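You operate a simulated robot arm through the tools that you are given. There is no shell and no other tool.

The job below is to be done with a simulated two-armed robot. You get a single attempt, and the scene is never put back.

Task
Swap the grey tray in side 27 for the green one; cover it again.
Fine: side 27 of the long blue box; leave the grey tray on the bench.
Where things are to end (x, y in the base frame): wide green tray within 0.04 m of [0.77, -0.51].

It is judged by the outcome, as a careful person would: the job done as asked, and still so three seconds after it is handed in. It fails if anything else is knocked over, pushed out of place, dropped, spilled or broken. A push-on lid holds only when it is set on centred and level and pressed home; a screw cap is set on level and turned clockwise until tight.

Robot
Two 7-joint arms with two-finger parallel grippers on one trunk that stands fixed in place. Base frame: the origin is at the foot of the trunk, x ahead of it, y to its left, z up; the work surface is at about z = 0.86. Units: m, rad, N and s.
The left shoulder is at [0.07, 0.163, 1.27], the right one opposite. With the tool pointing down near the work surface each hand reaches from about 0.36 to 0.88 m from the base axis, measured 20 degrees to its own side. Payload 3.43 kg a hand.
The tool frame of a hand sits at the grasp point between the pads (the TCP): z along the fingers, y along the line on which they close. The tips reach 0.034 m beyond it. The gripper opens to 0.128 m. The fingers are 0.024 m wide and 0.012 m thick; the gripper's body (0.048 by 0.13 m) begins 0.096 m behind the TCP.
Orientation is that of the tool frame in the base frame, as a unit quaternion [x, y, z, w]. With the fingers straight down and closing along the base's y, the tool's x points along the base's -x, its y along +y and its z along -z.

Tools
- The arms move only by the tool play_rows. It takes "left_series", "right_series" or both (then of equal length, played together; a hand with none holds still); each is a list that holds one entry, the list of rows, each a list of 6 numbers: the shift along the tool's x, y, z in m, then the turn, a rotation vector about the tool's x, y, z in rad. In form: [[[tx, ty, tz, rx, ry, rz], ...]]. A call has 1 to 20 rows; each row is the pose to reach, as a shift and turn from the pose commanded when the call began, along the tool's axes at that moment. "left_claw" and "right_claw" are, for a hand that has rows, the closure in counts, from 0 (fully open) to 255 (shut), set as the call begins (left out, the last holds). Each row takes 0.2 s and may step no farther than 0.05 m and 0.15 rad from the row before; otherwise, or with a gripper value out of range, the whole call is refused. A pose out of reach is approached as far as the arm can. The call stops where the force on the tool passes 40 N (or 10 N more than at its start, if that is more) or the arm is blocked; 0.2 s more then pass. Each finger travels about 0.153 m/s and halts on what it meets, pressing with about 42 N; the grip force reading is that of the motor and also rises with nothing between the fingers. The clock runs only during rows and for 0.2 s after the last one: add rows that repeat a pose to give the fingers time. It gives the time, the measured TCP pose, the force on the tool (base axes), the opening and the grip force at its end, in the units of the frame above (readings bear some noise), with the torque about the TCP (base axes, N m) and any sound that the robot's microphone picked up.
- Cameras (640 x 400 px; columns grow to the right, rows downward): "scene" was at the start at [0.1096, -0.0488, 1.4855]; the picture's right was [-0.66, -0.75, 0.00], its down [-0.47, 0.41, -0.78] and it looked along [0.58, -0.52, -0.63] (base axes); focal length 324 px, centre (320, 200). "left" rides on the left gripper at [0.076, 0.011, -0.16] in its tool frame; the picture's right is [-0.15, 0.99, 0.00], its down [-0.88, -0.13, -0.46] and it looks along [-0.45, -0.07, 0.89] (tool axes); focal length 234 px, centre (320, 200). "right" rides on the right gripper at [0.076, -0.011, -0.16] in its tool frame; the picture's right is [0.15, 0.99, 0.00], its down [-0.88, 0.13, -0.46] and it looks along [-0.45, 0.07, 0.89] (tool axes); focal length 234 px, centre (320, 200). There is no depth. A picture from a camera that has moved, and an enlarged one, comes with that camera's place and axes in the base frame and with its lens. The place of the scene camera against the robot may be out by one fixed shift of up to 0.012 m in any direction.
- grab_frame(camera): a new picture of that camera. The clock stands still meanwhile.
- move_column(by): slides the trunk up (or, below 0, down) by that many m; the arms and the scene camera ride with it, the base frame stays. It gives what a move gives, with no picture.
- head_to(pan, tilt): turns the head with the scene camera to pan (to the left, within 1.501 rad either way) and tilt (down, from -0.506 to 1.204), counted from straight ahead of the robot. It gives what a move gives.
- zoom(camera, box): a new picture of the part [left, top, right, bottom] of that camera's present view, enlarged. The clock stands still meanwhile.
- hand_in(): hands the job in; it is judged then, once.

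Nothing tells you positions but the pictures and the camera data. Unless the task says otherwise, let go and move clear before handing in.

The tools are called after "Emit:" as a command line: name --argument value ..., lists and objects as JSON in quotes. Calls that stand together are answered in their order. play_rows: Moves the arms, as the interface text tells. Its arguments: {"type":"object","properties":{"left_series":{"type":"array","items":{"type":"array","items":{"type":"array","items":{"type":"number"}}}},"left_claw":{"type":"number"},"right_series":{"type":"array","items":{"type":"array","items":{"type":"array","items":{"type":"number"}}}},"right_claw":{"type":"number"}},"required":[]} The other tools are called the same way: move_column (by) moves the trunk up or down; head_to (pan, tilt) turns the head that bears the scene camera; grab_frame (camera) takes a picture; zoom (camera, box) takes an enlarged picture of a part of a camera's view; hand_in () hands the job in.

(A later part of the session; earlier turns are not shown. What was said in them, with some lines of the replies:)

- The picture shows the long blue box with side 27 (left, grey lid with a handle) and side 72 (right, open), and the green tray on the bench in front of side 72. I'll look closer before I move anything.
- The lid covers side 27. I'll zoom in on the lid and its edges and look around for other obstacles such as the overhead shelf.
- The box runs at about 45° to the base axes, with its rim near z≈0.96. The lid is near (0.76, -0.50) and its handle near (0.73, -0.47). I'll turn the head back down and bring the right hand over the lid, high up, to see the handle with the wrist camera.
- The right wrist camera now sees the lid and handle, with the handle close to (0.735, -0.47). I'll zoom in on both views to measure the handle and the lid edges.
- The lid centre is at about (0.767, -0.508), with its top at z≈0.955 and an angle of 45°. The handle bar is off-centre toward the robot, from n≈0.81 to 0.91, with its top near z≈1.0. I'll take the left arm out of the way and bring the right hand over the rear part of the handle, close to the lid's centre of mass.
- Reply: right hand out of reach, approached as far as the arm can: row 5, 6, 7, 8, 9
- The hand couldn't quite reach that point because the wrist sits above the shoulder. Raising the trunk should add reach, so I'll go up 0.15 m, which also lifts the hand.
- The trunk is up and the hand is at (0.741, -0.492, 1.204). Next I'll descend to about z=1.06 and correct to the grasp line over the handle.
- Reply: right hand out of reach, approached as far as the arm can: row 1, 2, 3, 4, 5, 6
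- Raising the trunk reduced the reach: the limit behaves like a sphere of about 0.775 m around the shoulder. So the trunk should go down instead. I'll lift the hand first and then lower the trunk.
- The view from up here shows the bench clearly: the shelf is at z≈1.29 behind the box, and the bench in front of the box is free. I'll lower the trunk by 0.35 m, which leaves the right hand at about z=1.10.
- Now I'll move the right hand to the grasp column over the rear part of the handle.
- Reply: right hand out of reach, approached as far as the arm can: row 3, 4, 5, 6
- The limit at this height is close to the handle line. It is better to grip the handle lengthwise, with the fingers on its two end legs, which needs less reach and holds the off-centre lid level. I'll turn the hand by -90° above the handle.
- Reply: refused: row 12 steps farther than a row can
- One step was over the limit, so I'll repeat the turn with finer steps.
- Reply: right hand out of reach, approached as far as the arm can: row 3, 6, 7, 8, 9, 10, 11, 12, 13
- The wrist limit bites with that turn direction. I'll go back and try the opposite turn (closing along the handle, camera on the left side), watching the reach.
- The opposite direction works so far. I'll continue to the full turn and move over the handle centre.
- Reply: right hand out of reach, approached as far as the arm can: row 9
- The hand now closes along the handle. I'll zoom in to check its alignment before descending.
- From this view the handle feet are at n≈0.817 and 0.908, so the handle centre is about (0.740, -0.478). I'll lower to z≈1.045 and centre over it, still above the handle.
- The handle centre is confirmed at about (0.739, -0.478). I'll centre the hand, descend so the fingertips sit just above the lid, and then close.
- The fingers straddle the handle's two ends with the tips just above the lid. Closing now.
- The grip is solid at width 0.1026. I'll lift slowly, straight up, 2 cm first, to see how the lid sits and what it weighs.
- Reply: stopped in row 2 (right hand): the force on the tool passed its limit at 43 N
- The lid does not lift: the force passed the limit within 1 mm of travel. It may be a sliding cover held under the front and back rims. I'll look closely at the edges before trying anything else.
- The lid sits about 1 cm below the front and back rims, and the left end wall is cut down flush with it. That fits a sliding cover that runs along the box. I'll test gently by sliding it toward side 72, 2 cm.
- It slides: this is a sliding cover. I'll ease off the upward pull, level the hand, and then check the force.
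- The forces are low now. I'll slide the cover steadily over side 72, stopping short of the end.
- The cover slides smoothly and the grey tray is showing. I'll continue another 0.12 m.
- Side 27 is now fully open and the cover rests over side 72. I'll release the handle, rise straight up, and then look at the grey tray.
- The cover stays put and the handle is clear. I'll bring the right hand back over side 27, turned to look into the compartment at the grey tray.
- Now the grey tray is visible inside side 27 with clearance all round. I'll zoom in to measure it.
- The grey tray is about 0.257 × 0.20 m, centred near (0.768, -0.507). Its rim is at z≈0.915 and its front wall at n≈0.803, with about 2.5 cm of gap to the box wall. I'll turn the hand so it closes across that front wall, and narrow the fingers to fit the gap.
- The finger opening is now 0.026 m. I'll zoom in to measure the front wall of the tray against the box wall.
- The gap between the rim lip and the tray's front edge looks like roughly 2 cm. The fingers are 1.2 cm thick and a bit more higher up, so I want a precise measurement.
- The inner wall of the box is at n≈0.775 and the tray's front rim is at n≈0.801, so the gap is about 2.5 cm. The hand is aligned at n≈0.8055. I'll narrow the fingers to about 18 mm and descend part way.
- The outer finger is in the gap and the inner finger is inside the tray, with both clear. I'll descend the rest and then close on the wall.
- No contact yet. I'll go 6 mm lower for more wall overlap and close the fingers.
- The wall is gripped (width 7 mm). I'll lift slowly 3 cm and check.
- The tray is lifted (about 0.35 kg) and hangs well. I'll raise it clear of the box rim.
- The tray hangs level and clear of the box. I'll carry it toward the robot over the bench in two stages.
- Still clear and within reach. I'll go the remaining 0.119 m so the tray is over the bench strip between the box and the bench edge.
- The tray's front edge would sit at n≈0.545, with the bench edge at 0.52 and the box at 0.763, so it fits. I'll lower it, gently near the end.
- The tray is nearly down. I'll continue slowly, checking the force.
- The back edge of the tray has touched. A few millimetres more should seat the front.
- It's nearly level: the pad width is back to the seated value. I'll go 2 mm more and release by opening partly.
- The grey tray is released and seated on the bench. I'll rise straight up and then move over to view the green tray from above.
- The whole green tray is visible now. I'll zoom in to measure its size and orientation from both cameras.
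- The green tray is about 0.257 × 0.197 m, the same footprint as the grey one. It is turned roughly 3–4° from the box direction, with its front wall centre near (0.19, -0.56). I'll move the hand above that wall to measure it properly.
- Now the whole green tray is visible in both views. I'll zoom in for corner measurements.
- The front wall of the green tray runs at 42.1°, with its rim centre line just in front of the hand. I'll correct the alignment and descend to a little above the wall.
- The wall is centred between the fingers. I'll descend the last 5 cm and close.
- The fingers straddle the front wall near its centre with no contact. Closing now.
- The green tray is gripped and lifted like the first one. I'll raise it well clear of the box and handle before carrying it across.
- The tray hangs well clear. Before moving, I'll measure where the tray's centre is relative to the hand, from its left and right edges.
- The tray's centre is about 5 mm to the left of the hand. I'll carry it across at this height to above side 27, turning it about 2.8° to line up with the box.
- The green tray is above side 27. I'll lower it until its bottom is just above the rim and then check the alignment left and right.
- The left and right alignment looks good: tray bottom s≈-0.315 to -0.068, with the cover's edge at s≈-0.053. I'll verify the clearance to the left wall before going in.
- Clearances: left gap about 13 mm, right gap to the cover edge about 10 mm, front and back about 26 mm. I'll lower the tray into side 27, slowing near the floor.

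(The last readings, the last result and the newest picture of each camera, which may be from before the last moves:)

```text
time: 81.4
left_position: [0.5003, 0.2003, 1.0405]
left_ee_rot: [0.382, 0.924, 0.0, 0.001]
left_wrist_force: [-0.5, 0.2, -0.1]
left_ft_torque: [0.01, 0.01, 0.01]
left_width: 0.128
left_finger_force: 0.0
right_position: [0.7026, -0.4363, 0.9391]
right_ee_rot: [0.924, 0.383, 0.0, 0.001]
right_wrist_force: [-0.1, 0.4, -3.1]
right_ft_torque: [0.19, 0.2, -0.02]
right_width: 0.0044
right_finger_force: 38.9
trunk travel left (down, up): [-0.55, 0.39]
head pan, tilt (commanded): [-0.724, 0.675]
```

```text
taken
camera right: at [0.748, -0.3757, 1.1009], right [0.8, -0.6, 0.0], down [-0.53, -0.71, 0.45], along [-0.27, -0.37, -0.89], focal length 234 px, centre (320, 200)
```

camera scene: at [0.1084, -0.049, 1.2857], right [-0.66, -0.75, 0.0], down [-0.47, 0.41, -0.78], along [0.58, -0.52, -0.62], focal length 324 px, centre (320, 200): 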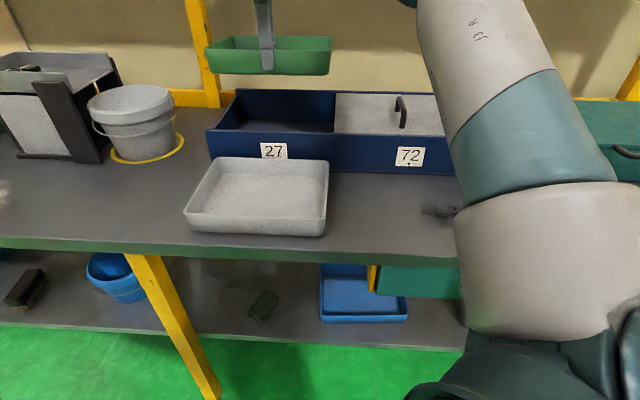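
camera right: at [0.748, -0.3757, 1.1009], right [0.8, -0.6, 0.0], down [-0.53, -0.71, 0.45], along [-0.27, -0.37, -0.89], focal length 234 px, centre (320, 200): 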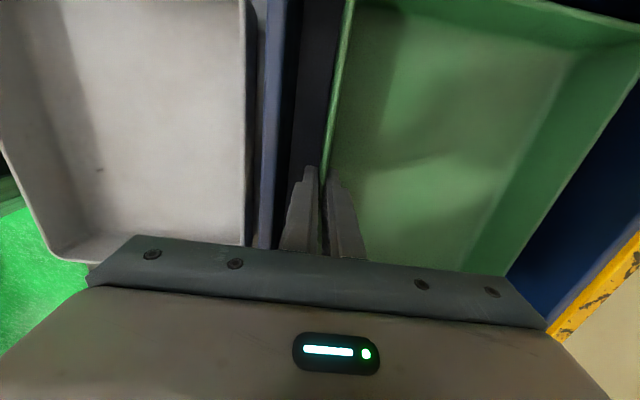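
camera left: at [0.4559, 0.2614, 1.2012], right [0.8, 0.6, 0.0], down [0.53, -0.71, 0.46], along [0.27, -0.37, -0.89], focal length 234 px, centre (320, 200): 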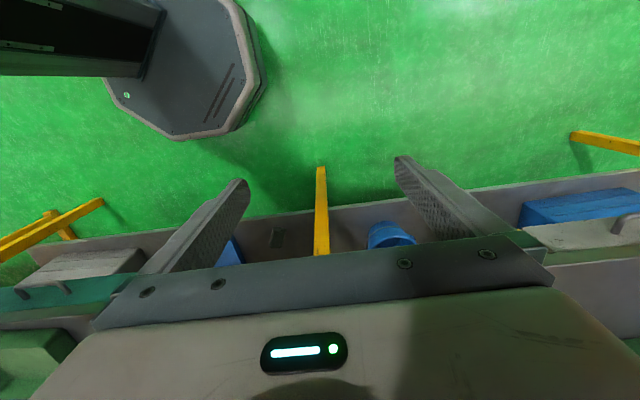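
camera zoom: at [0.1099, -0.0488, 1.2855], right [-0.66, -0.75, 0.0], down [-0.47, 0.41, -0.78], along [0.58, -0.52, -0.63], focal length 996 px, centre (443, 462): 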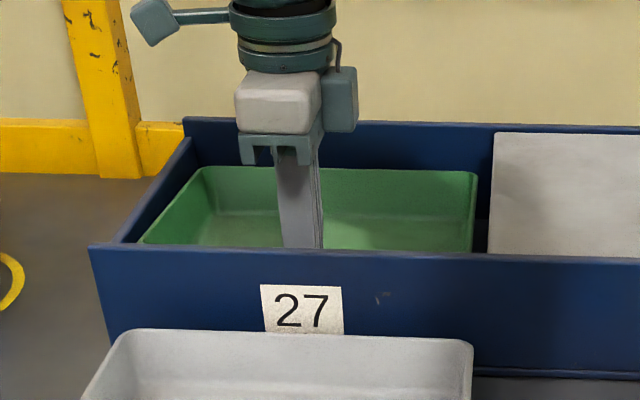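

The tray is inside the compartment with no contact. I'll lower it slowly onto the floor now.

Emit:
play_rows --right_series '[[[0, 0, 0.004, 0, 0, 0], [0, 0, 0.008, 0, 0, 0], [0, 0, 0.012, 0, 0, 0], [0, 0, 0.016, 0, 0, 0], [0, 0, 0.019, 0, 0, 0], [0, 0, 0.019, 0, 0, 0]]]'

Emit:
zoom --camera "scene" --box '[190, 50, 370, 180]'

```text
time: 82.8
left_position: [0.4993, 0.2002, 1.041]
left_ee_rot: [0.382, 0.924, -0.001, 0.001]
left_wrist_force: [-0.5, 0.4, -0.2]
left_ft_torque: [0.02, 0.0, 0.0]
left_width: 0.1279
left_finger_force: 0.0
right_position: [0.7024, -0.4363, 0.9228]
right_ee_rot: [0.924, 0.382, 0.002, 0.001]
right_wrist_force: [-1.4, 1.8, 7.5]
right_ft_torque: [-0.35, -1.76, 0.11]
right_width: 0.0056
right_finger_force: 39.7
trunk travel left (down, up): [-0.55, 0.39]
head pan, tilt (commanded): [-0.724, 0.675]
```

```text
3.08 times, centred on (280, 115) of scene
camera zoom: at [0.1082, -0.0478, 1.2858], right [-0.66, -0.75, 0.0], down [-0.47, 0.41, -0.78], along [0.58, -0.52, -0.62], focal length 996 px, centre (443, 462)
```

zoom: 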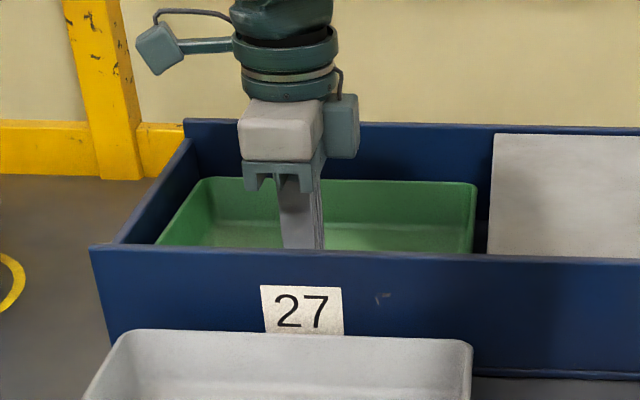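

The back is touching. A few more millimetres will seat the front edge.

Emit:
play_rows --right_series '[[[0, 0, 0.002, 0, 0, 0], [0, 0, 0.004, 0, 0, 0], [0, 0, 0.0055, 0, 0, 0], [0, 0, 0.0055, 0, 0, 0]]]'

```text
time: 83.8
left_position: [0.4993, 0.2009, 1.0408]
left_ee_rot: [0.382, 0.924, -0.001, 0.001]
left_wrist_force: [-1.0, 0.6, 0.2]
left_ft_torque: [0.0, -0.02, 0.0]
left_width: 0.1282
left_finger_force: 0.0
right_position: [0.7014, -0.4357, 0.9181]
right_ee_rot: [0.924, 0.383, 0.001, 0.002]
right_wrist_force: [-2.7, 3.6, 7.2]
right_ft_torque: [-0.87, -1.24, 0.15]
right_width: 0.0067
right_finger_force: 40.8
trunk travel left (down, up): [-0.55, 0.39]
head pan, tilt (commanded): [-0.724, 0.675]
```

Nearly level (width 6.7 mm). I'll go 1 mm more and then open slightly to release without touching the box wall.

Emit:
play_rows --right_series '[[[0, 0, 0.001, 0, 0, 0], [0, 0, 0.001, 0, 0, 0]]]'

Emit:
play_rows --right_series '[[[0, 0, 0, 0, 0, 0], [0, 0, 0, 0, 0, 0], [0, 0, 0, 0, 0, 0]]]' --right_claw 220

Emit:
zoom --camera "right" --box '[250, 100, 390, 220]'

Emit:
zoom --camera "scene" --box '[190, 50, 370, 180]'

```text
time: 84.4
left_position: [0.4993, 0.2006, 1.0421]
left_ee_rot: [0.382, 0.924, 0.0, 0.001]
left_wrist_force: [0.4, 0.7, -0.2]
left_ft_torque: [-0.02, -0.01, 0.01]
left_width: 0.1279
left_finger_force: 0.0
right_position: [0.7014, -0.4363, 0.9154]
right_ee_rot: [0.924, 0.383, 0.003, 0.001]
right_wrist_force: [-1.6, 2.7, 7.4]
right_ft_torque: [-1.16, -0.93, 0.06]
right_width: 0.007
right_finger_force: 41.3
trunk travel left (down, up): [-0.55, 0.39]
head pan, tilt (commanded): [-0.724, 0.675]
```

```text
time: 85.2
left_position: [0.4998, 0.1995, 1.0412]
left_ee_rot: [0.382, 0.924, -0.001, 0.001]
left_wrist_force: [-0.6, 0.0, -0.6]
left_ft_torque: [0.03, -0.03, -0.02]
left_width: 0.128
left_finger_force: 0.1
right_position: [0.704, -0.437, 0.9139]
right_ee_rot: [0.924, 0.382, 0.001, 0.001]
right_wrist_force: [-0.8, 0.2, 0.0]
right_ft_torque: [0.02, 0.01, -0.02]
right_width: 0.0174
right_finger_force: 0.0
trunk travel left (down, up): [-0.55, 0.39]
head pan, tilt (commanded): [-0.724, 0.675]
```

```text
3.33 times, centred on (320, 160) of right
camera zoom: at [0.7483, -0.3762, 1.0754], right [0.8, -0.6, 0.0], down [-0.53, -0.71, 0.45], along [-0.27, -0.37, -0.89], focal length 781 px, centre (320, 333)
```

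zoom: 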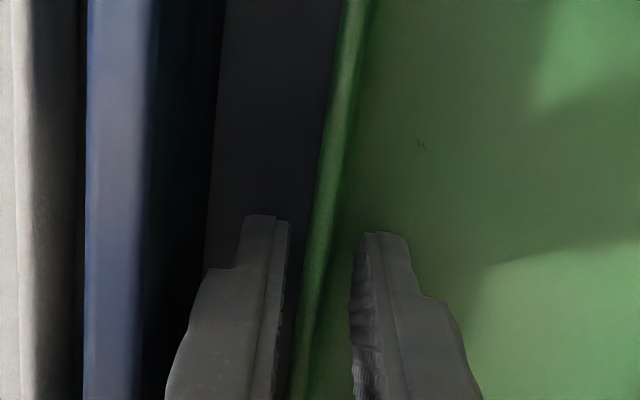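

```text
3.08 times, centred on (280, 115) of scene
camera zoom: at [0.1099, -0.0489, 1.2855], right [-0.66, -0.75, 0.0], down [-0.47, 0.41, -0.78], along [0.58, -0.52, -0.63], focal length 996 px, centre (443, 462)
```

zoom: 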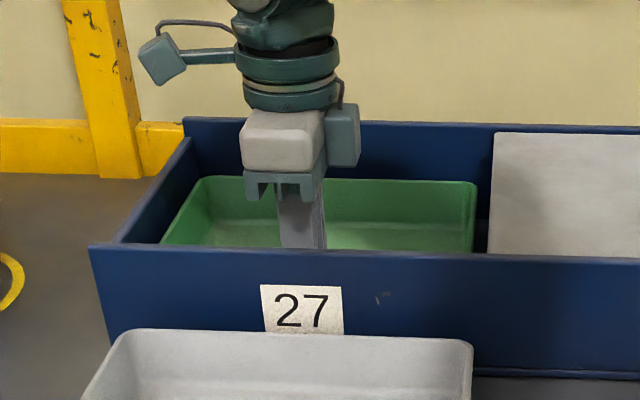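

Released with clearance on both sides. I'll raise the hand straight up and check the tray's place.

Emit:
play_rows --right_series '[[[0, 0, -0.015, 0, 0, 0], [0, 0, -0.03, 0, 0, 0], [0, 0, -0.05, 0, 0, 0], [0, 0, -0.08, 0, 0, 0], [0, 0, -0.11, 0, 0, 0], [0, 0, -0.14, 0, 0, 0], [0, 0, -0.17, 0, 0, 0], [0, 0, -0.2, 0, 0, 0], [0, 0, -0.2, 0, 0, 0]]]'

Emit:
grab_frame --camera "right"

Emit:
grab_frame --camera "scene"

Emit:
zoom --camera "right" --box '[280, 20, 500, 250]'

```text
time: 87.2
left_position: [0.5003, 0.2002, 1.041]
left_ee_rot: [0.382, 0.924, 0.0, 0.001]
left_wrist_force: [-0.2, -0.4, -0.3]
left_ft_torque: [-0.01, 0.0, 0.02]
left_width: 0.128
left_finger_force: 0.1
right_position: [0.7014, -0.4366, 1.1149]
right_ee_rot: [0.924, 0.383, 0.001, 0.001]
right_wrist_force: [0.2, -0.9, -0.1]
right_ft_torque: [0.03, -0.02, 0.01]
right_width: 0.0173
right_finger_force: 0.0
trunk travel left (down, up): [-0.55, 0.39]
head pan, tilt (commanded): [-0.724, 0.675]
```

```text
taken
camera right: at [0.7474, -0.3756, 1.2754], right [0.8, -0.6, 0.0], down [-0.53, -0.71, 0.45], along [-0.27, -0.37, -0.89], focal length 234 px, centre (320, 200)
```

right: 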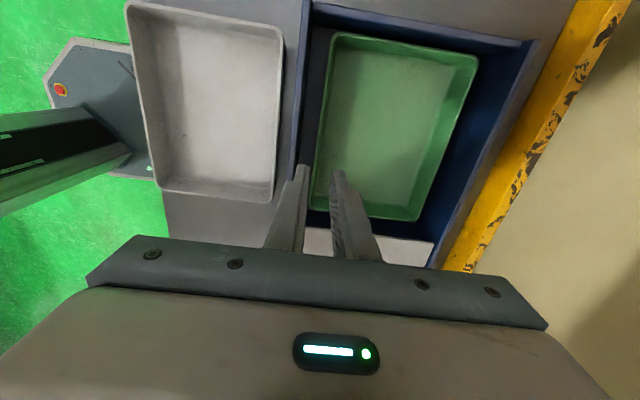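

```text
taken
camera scene: at [0.1097, -0.0488, 1.2855], right [-0.66, -0.75, 0.0], down [-0.47, 0.41, -0.78], along [0.58, -0.52, -0.63], focal length 324 px, centre (320, 200)
```

scene: 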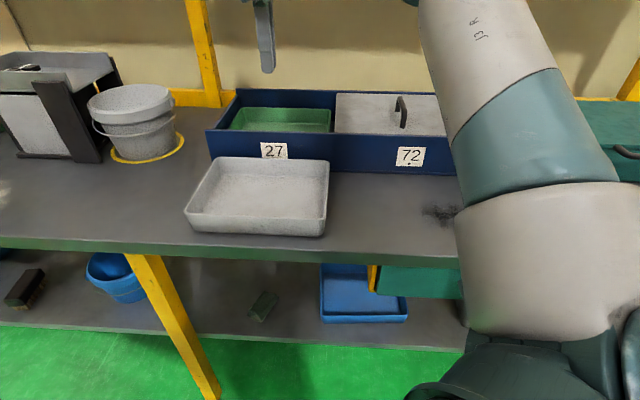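

```text
1.74 times, centred on (390, 135) of right
camera zoom: at [0.7474, -0.3756, 1.2754], right [0.8, -0.6, 0.0], down [-0.53, -0.71, 0.45], along [-0.27, -0.37, -0.89], focal length 407 px, centre (198, 313)
```

zoom: 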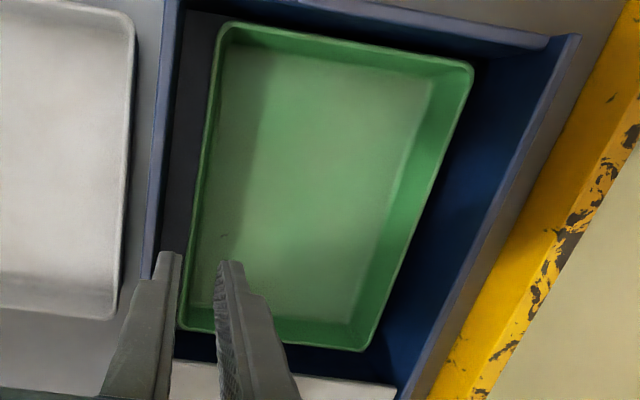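

The green tray's centre measures about (0.770, -0.503), well within tolerance and seated flat. Now I'll open the hand and go back over the cover's handle at about (0.534, -0.682).

Emit:
play_rows --right_series '[[[-0.033, 0.006, 0, 0, 0, 0], [-0.065, 0.012, 0, 0, 0, 0], [-0.097, 0.018, 0, 0, 0, 0], [-0.13, 0.024, 0, 0, 0, 0], [-0.162, 0.03, 0, 0, 0, 0], [-0.195, 0.036, 0, 0, 0, 0], [-0.227, 0.043, 0.01, 0, 0, 0], [-0.26, 0.049, 0.025, 0, 0, 0], [-0.2914, 0.0551, 0.04, 0, 0, 0], [-0.2914, 0.0551, 0.04, 0, 0, 0]]]' --right_claw 0

Emit:
grab_frame --camera "right"

Emit:
zoom --camera "right" --box '[230, 90, 410, 220]'

```text
time: 89.4
left_position: [0.4998, 0.1999, 1.0412]
left_ee_rot: [0.382, 0.924, 0.0, 0.0]
left_wrist_force: [0.8, -0.2, 0.2]
left_ft_torque: [-0.01, 0.01, -0.02]
left_width: 0.1278
left_finger_force: 0.1
right_position: [0.5351, -0.6808, 1.0749]
right_ee_rot: [0.924, 0.383, 0.001, 0.001]
right_wrist_force: [0.3, -0.4, 0.4]
right_ft_torque: [-0.03, 0.01, 0.01]
right_width: 0.1283
right_finger_force: 0.1
trunk travel left (down, up): [-0.55, 0.39]
head pan, tilt (commanded): [-0.724, 0.675]
```

```text
taken
camera right: at [0.5806, -0.6198, 1.2353], right [0.8, -0.6, 0.0], down [-0.53, -0.71, 0.46], along [-0.27, -0.37, -0.89], focal length 234 px, centre (320, 200)
```

right: 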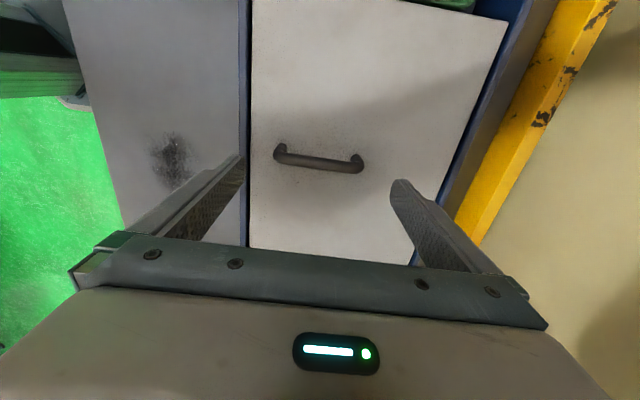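

```text
3.08 times, centred on (320, 155) of right
camera zoom: at [0.5806, -0.6198, 1.2353], right [0.8, -0.6, 0.0], down [-0.53, -0.71, 0.46], along [-0.27, -0.37, -0.89], focal length 720 px, centre (320, 338)
```

zoom: 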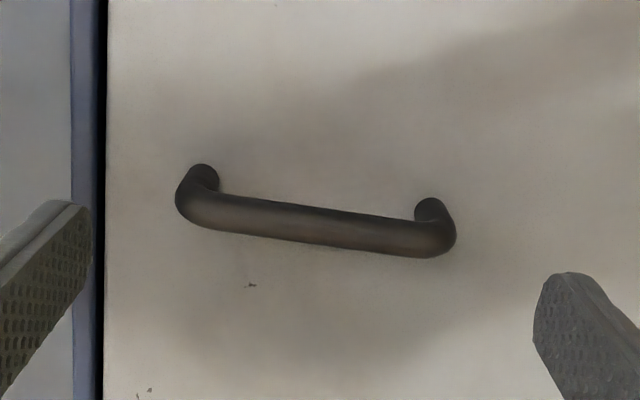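

The handle is centred between the fingers to within a millimetre or so. I'll descend and grip it.

Emit:
play_rows --right_series '[[[-0.003, 0.001, 0.015, 0, 0, 0], [-0.003, 0.001, 0.03, 0, 0, 0], [-0.003, 0.001, 0.045, 0, 0, 0], [-0.003, 0.001, 0.06, 0, 0, 0], [-0.003, 0.001, 0.073, 0, 0, 0], [-0.003, 0.001, 0.073, 0, 0, 0]]]'

Emit:
play_rows --right_series '[[[0, 0, 0, 0, 0, 0], [0, 0, 0, 0, 0, 0], [0, 0, 0, 0, 0, 0], [0, 0, 0, 0, 0, 0]]]' --right_claw 255

Emit:
grab_frame --camera "right"

```text
time: 90.8
left_position: [0.5, 0.1999, 1.0422]
left_ee_rot: [0.382, 0.924, 0.0, -0.001]
left_wrist_force: [0.2, 1.3, -0.3]
left_ft_torque: [-0.04, 0.01, -0.01]
left_width: 0.128
left_finger_force: 0.1
right_position: [0.5344, -0.6864, 1.0024]
right_ee_rot: [0.924, 0.384, 0.001, 0.001]
right_wrist_force: [-0.7, 0.1, -1.3]
right_ft_torque: [0.02, -0.01, -0.01]
right_width: 0.1281
right_finger_force: 0.0
trunk travel left (down, up): [-0.55, 0.39]
head pan, tilt (commanded): [-0.724, 0.675]
```

```text
time: 91.8
left_position: [0.5002, 0.2, 1.041]
left_ee_rot: [0.381, 0.925, 0.0, 0.001]
left_wrist_force: [-0.3, 0.5, -0.5]
left_ft_torque: [0.01, -0.02, -0.01]
left_width: 0.1282
left_finger_force: 0.1
right_position: [0.5317, -0.6847, 1.0018]
right_ee_rot: [0.924, 0.383, 0.0, -0.001]
right_wrist_force: [-14.4, 16.1, -11.4]
right_ft_torque: [1.0, 0.61, 0.35]
right_width: 0.1028
right_finger_force: 45.4
trunk travel left (down, up): [-0.55, 0.39]
head pan, tilt (commanded): [-0.724, 0.675]
```

```text
taken
camera right: at [0.5779, -0.6229, 1.1622], right [0.8, -0.6, 0.0], down [-0.53, -0.72, 0.46], along [-0.27, -0.37, -0.89], focal length 234 px, centre (320, 200)
```

right: 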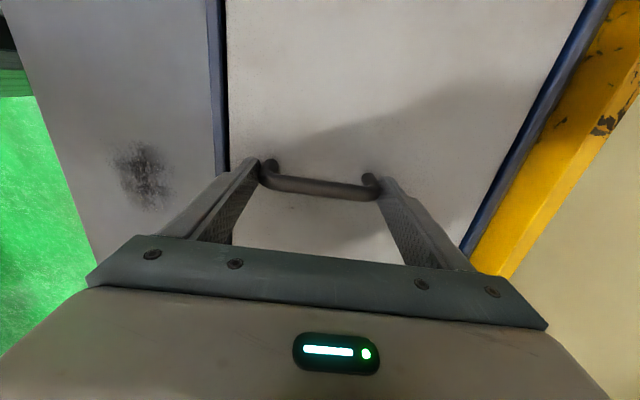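

The grip is good, but there is a sideways load from a few millimetres of offset. I'll relax it before sliding.

Emit:
play_rows --right_series '[[[0, -0.002, 0.0005, 0, 0, 0], [0, -0.003, 0.001, 0, 0, 0], [0, -0.003, 0.001, 0, 0, 0]]]'

```text
time: 92.6
left_position: [0.5019, 0.1996, 1.0413]
left_ee_rot: [0.382, 0.924, 0.0, 0.0]
left_wrist_force: [-0.2, -0.3, -0.2]
left_ft_torque: [0.0, 0.03, 0.0]
left_width: 0.1281
left_finger_force: 0.0
right_position: [0.5311, -0.6838, 1.0011]
right_ee_rot: [0.924, 0.382, 0.002, 0.002]
right_wrist_force: [-0.3, -1.4, 2.5]
right_ft_torque: [0.85, 2.02, 0.21]
right_width: 0.1029
right_finger_force: 45.1
trunk travel left (down, up): [-0.55, 0.39]
head pan, tilt (commanded): [-0.724, 0.675]
```

Loads are near zero. Sliding the cover back over side 27, stopping 2 cm short first.

Emit:
play_rows --right_series '[[[0.015, 0, 0, 0, 0, 0], [0.03, 0, 0, 0, 0, 0], [0.045, 0, 0, 0, 0, 0], [0.06, 0, 0, 0, 0, 0], [0.075, 0, 0, 0, 0, 0], [0.09, 0, 0, 0, 0, 0], [0.105, 0, 0, 0, 0, 0], [0.12, 0, 0, 0, 0, 0], [0.135, 0, 0, 0, 0, 0], [0.15, 0, 0, 0, 0, 0], [0.165, 0, 0, 0, 0, 0], [0.18, 0, 0, 0, 0, 0], [0.195, 0, 0, 0, 0, 0], [0.21, 0, 0, 0, 0, 0], [0.225, 0, 0, 0, 0, 0], [0.24, 0, 0, 0, 0, 0], [0.255, 0, 0, 0, 0, 0], [0.268, 0, 0, 0, 0, 0], [0.268, 0, 0, 0, 0, 0]]]'

Emit:
grab_frame --camera "scene"

Emit:
zoom --camera "scene" --box '[195, 70, 365, 180]'

```text
time: 96.6
left_position: [0.5006, 0.1995, 1.0418]
left_ee_rot: [0.383, 0.924, 0.0, -0.001]
left_wrist_force: [1.4, 0.0, 0.5]
left_ft_torque: [0.0, 0.01, 0.01]
left_width: 0.1279
left_finger_force: 0.1
right_position: [0.7216, -0.4947, 1.0013]
right_ee_rot: [0.924, 0.382, 0.001, 0.002]
right_wrist_force: [19.6, -20.1, 24.5]
right_ft_torque: [-0.37, 0.28, -0.18]
right_width: 0.1031
right_finger_force: 45.1
trunk travel left (down, up): [-0.55, 0.39]
head pan, tilt (commanded): [-0.724, 0.675]
```

```text
taken
camera scene: at [0.1097, -0.0495, 1.2856], right [-0.66, -0.75, 0.0], down [-0.47, 0.41, -0.78], along [0.58, -0.52, -0.63], focal length 324 px, centre (320, 200)
```

scene: 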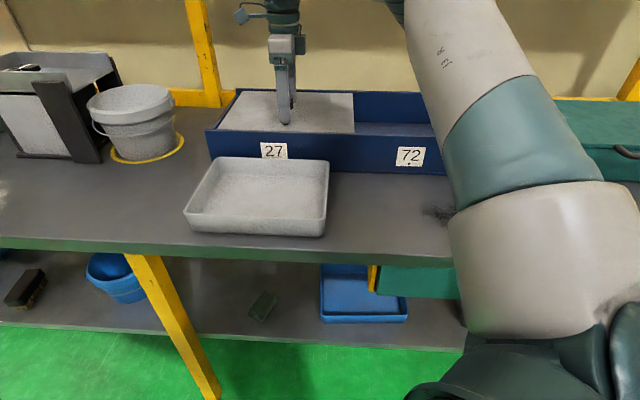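

```text
3.64 times, centred on (280, 125) of scene
camera zoom: at [0.1097, -0.0495, 1.2856], right [-0.66, -0.75, 0.0], down [-0.47, 0.41, -0.78], along [0.58, -0.52, -0.63], focal length 1178 px, centre (466, 473)
```

zoom: 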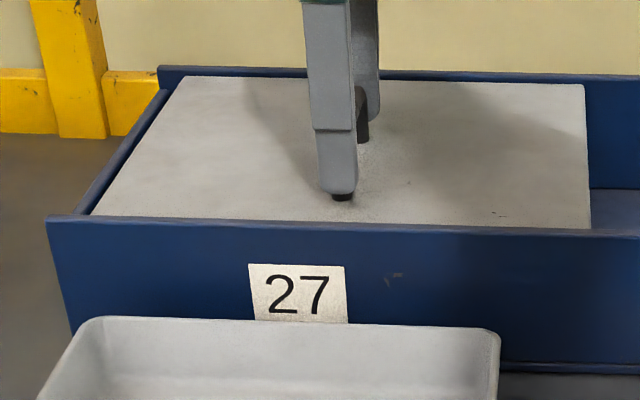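

The side load has crept back up because the path is off by a few millimetres. I'll relax it before the final 2 cm.

Emit:
play_rows --right_series '[[[0, 0.002, -0.0008, 0, 0, 0], [0, 0.004, -0.0016, 0, 0, 0], [0, 0.004, -0.0016, 0, 0, 0]]]'

```text
time: 97.4
left_position: [0.4989, 0.2003, 1.0399]
left_ee_rot: [0.382, 0.924, 0.0, 0.0]
left_wrist_force: [0.5, -0.3, -0.7]
left_ft_torque: [0.02, 0.04, -0.01]
left_width: 0.1278
left_finger_force: 0.0
right_position: [0.7217, -0.4939, 1.0018]
right_ee_rot: [0.924, 0.383, -0.001, -0.002]
right_wrist_force: [-6.3, 4.4, -3.3]
right_ft_torque: [-0.42, -1.21, -0.9]
right_width: 0.1027
right_finger_force: 45.0
trunk travel left (down, up): [-0.55, 0.39]
head pan, tilt (commanded): [-0.724, 0.675]
```

Now the final 2 cm, slowly.

Emit:
play_rows --right_series '[[[0.004, 0, 0, 0, 0, 0], [0.008, 0, 0, 0, 0, 0], [0.012, 0, 0, 0, 0, 0], [0.016, 0, 0, 0, 0, 0], [0.0195, 0, 0, 0, 0, 0], [0.0195, 0, 0, 0, 0, 0]]]'

Emit:
zoom --camera "scene" --box '[195, 70, 365, 180]'

Emit:
zoom --camera "scene" --box '[200, 80, 260, 140]'

```text
time: 98.6
left_position: [0.4997, 0.2003, 1.0406]
left_ee_rot: [0.381, 0.924, -0.001, 0.001]
left_wrist_force: [-0.2, 0.2, -0.1]
left_ft_torque: [0.01, 0.0, -0.02]
left_width: 0.128
left_finger_force: 0.0
right_position: [0.7366, -0.4793, 1.0024]
right_ee_rot: [0.923, 0.384, -0.002, -0.001]
right_wrist_force: [-7.1, 9.4, -6.9]
right_ft_torque: [-1.24, -1.54, -0.45]
right_width: 0.1026
right_finger_force: 45.1
trunk travel left (down, up): [-0.55, 0.39]
head pan, tilt (commanded): [-0.724, 0.675]
stopped in row 6 (right hand): the force on the tool passed its limit at 41 N (the readings are from after the stop); the commanded pose is now the measured one
```

```text
3.64 times, centred on (280, 125) of scene
camera zoom: at [0.1093, -0.0479, 1.286], right [-0.66, -0.75, 0.0], down [-0.47, 0.41, -0.78], along [0.58, -0.52, -0.62], focal length 1178 px, centre (466, 473)
```

zoom: 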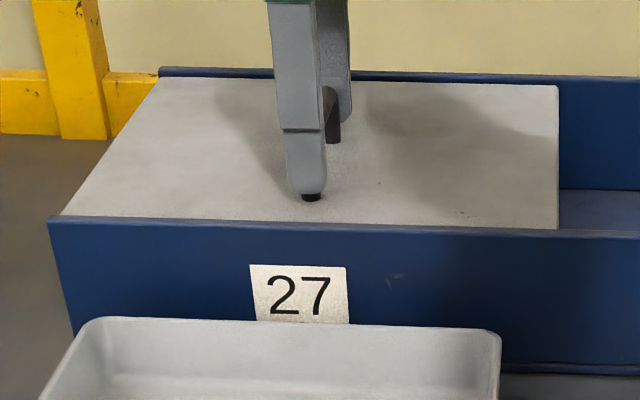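

```text
6.67 times, centred on (230, 110) of scene
camera zoom: at [0.1093, -0.0479, 1.286], right [-0.66, -0.75, 0.0], down [-0.47, 0.41, -0.78], along [0.58, -0.52, -0.62], focal length 2159 px, centre (920, 800)
```

zoom: 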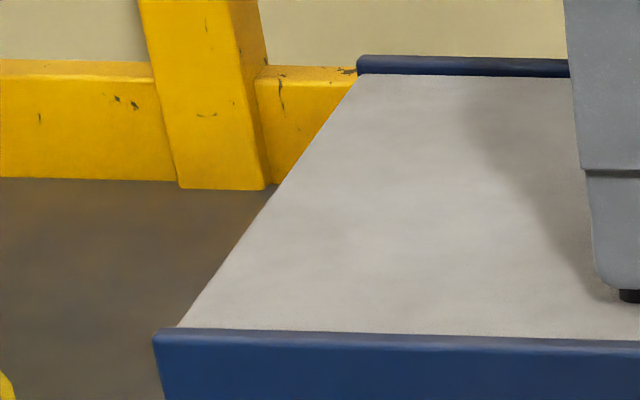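

The cover has reached its end stop, flush at the left as it was at the start. I'll release the handle and rise straight up.

Emit:
play_rows --right_series '[[[0, 0, 0, 0, 0, 0], [0, 0, 0, 0, 0, 0], [0, 0, 0, 0, 0, 0]]]' --right_claw 0

Emit:
play_rows --right_series '[[[0, 0, -0.01, 0, 0, 0], [0, 0, -0.025, 0, 0, 0], [0, 0, -0.05, 0, 0, 0], [0, 0, -0.08, 0, 0, 0], [0.0, -0.02, -0.11, 0, 0, 0], [0, -0.05, -0.13, 0, 0, 0], [0, -0.08, -0.15, 0, 0, 0], [0, -0.08, -0.15, 0, 0, 0]]]'

Emit:
grab_frame --camera "scene"

Emit:
grab_frame --camera "right"

```text
time: 99.4
left_position: [0.4993, 0.1991, 1.0411]
left_ee_rot: [0.382, 0.924, 0.0, 0.0]
left_wrist_force: [0.0, -0.7, 0.6]
left_ft_torque: [-0.05, -0.02, -0.01]
left_width: 0.1279
left_finger_force: 0.1
right_position: [0.7361, -0.4824, 0.9997]
right_ee_rot: [0.923, 0.384, -0.002, -0.001]
right_wrist_force: [-0.4, -0.2, -1.0]
right_ft_torque: [0.02, -0.05, 0.0]
right_width: 0.1279
right_finger_force: 0.1
trunk travel left (down, up): [-0.55, 0.39]
head pan, tilt (commanded): [-0.724, 0.675]
```

```text
time: 101.2
left_position: [0.5014, 0.1986, 1.0406]
left_ee_rot: [0.382, 0.924, 0.0, 0.0]
left_wrist_force: [0.3, 0.1, 0.6]
left_ft_torque: [0.01, 0.01, -0.01]
left_width: 0.1277
left_finger_force: 0.1
right_position: [0.6804, -0.4256, 1.15]
right_ee_rot: [0.923, 0.384, -0.001, -0.002]
right_wrist_force: [-0.3, -0.8, 0.4]
right_ft_torque: [0.01, 0.0, 0.0]
right_width: 0.128
right_finger_force: 0.0
trunk travel left (down, up): [-0.55, 0.39]
head pan, tilt (commanded): [-0.724, 0.675]
```

```text
taken
camera scene: at [0.1105, -0.0492, 1.2854], right [-0.66, -0.75, 0.0], down [-0.47, 0.41, -0.78], along [0.58, -0.52, -0.63], focal length 324 px, centre (320, 200)
```

scene: 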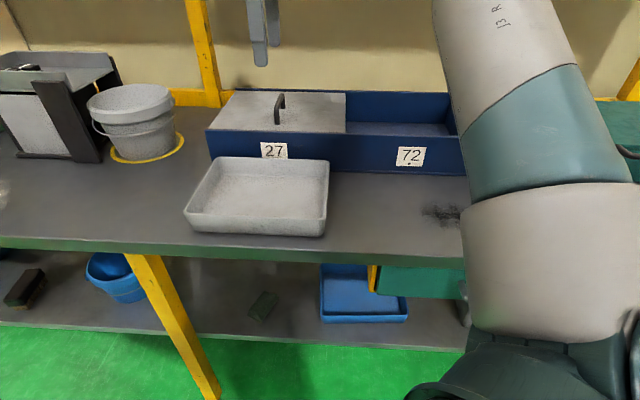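

```text
taken
camera right: at [0.7266, -0.3641, 1.3104], right [0.8, -0.59, 0.0], down [-0.53, -0.72, 0.46], along [-0.27, -0.36, -0.89], focal length 234 px, centre (320, 200)
```

right: 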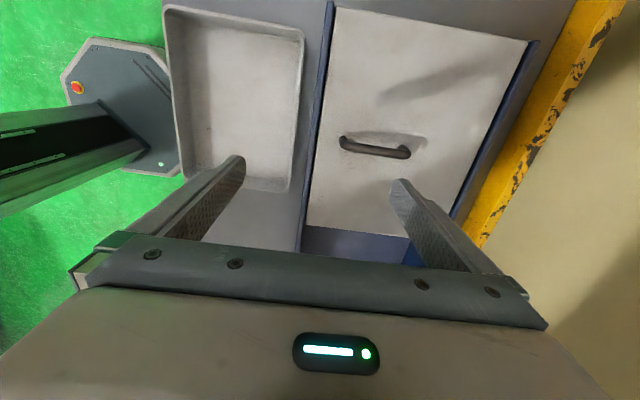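

The cover is back over side 27, the grey tray is on the bench, and the hand is clear. I'll zoom in for a final check, then draw the hand back toward its start.

Emit:
zoom --camera "scene" --box '[190, 50, 370, 180]'

Emit:
zoom --camera "right" --box '[300, 0, 540, 270]'

Emit:
play_rows --right_series '[[[0, -0.03, -0.02, 0, 0, 0], [0, -0.06, -0.04, 0, 0, 0], [0, -0.09, -0.05, 0, 0, 0], [0, -0.12, -0.05, 0, 0, -0.1], [0, -0.15, -0.05, 0, 0, -0.2], [-0.02, -0.18, -0.05, 0, 0, -0.3], [-0.05, -0.2, -0.05, 0, 0, -0.4], [-0.08, -0.22, -0.05, 0, 0, -0.5], [-0.11, -0.23, -0.05, 0, 0, -0.6], [-0.11, -0.23, -0.05, 0, 0, -0.6]]]'

Emit:
grab_frame --camera "scene"

```text
3.08 times, centred on (280, 115) of scene
camera zoom: at [0.1105, -0.0492, 1.2854], right [-0.66, -0.75, 0.0], down [-0.47, 0.41, -0.78], along [0.58, -0.52, -0.63], focal length 996 px, centre (443, 462)
```

zoom: 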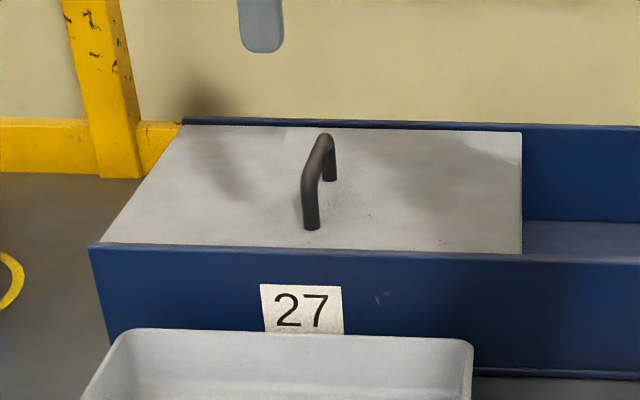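

```text
1.48 times, centred on (420, 135) of right
camera zoom: at [0.7266, -0.3641, 1.3104], right [0.8, -0.59, 0.0], down [-0.53, -0.72, 0.46], along [-0.27, -0.36, -0.89], focal length 347 px, centre (172, 296)
```

zoom: 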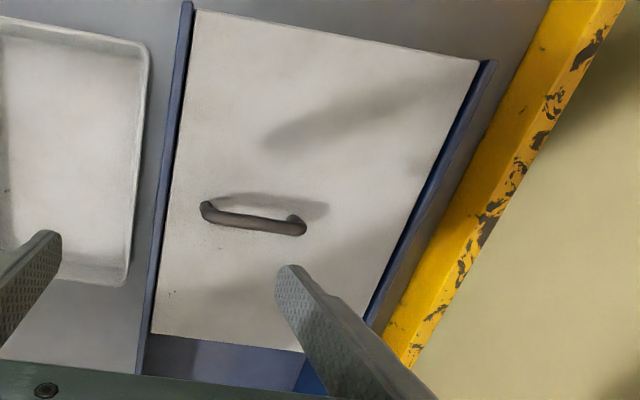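

```text
time: 103.4
left_position: [0.5008, 0.2002, 1.0421]
left_ee_rot: [0.383, 0.924, -0.001, 0.001]
left_wrist_force: [0.4, -0.3, -0.7]
left_ft_torque: [0.0, 0.01, 0.0]
left_width: 0.1281
left_finger_force: 0.1
right_position: [0.4401, -0.3395, 1.2016]
right_ee_rot: [0.768, 0.64, -0.001, -0.001]
right_wrist_force: [0.7, -1.1, -0.4]
right_ft_torque: [-0.02, 0.02, 0.0]
right_width: 0.1279
right_finger_force: 0.0
trunk travel left (down, up): [-0.55, 0.39]
head pan, tilt (commanded): [-0.724, 0.675]
```

```text
taken
camera scene: at [0.1105, -0.0479, 1.2855], right [-0.66, -0.75, 0.0], down [-0.47, 0.41, -0.78], along [0.58, -0.52, -0.63], focal length 324 px, centre (320, 200)
```

scene: 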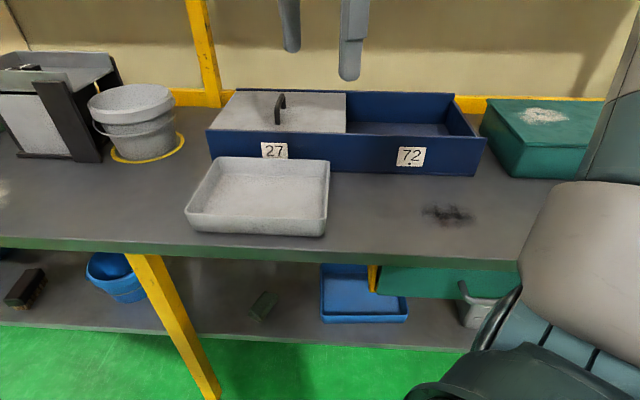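

Final check: the green tray is inside side 27, with its centre at about (0.770, -0.503), and the cover is slid home flush as it was originally. The grey tray stands on the bench, and nothing else has moved. Both hands are empty and clear, so I'm handing in.

Emit:
hand_in

```text
The job is handed in.
```

The green tray is now in side 27 of the long blue box, the cover is closed over it again, and the grey tray is on the bench in front of the box. I've handed the job in, but it gave no verdict.

- **Green tray:** its centre measured about (0.770, -0.503) before I covered it. That is about 7 mm from the target, against the 40 mm allowed.
- **Cover:** it is a sliding cover rather than a lift-off one. My first attempt to lift it stopped at the force limit within about 1 mm, so I slid it over side 72 to open side 27. At the end I slid it back to its stop. It sits flush on the left as it did at the start, to within 1–2 mm.
- **Grey tray:** it is empty and stands flat between the box and the bench edge.

In the final pictures nothing else looks knocked over or out of place, and both hands are empty and clear. The dark smudge on the bench at the right is where the green tray stood, and I first saw it when I lifted the tray.
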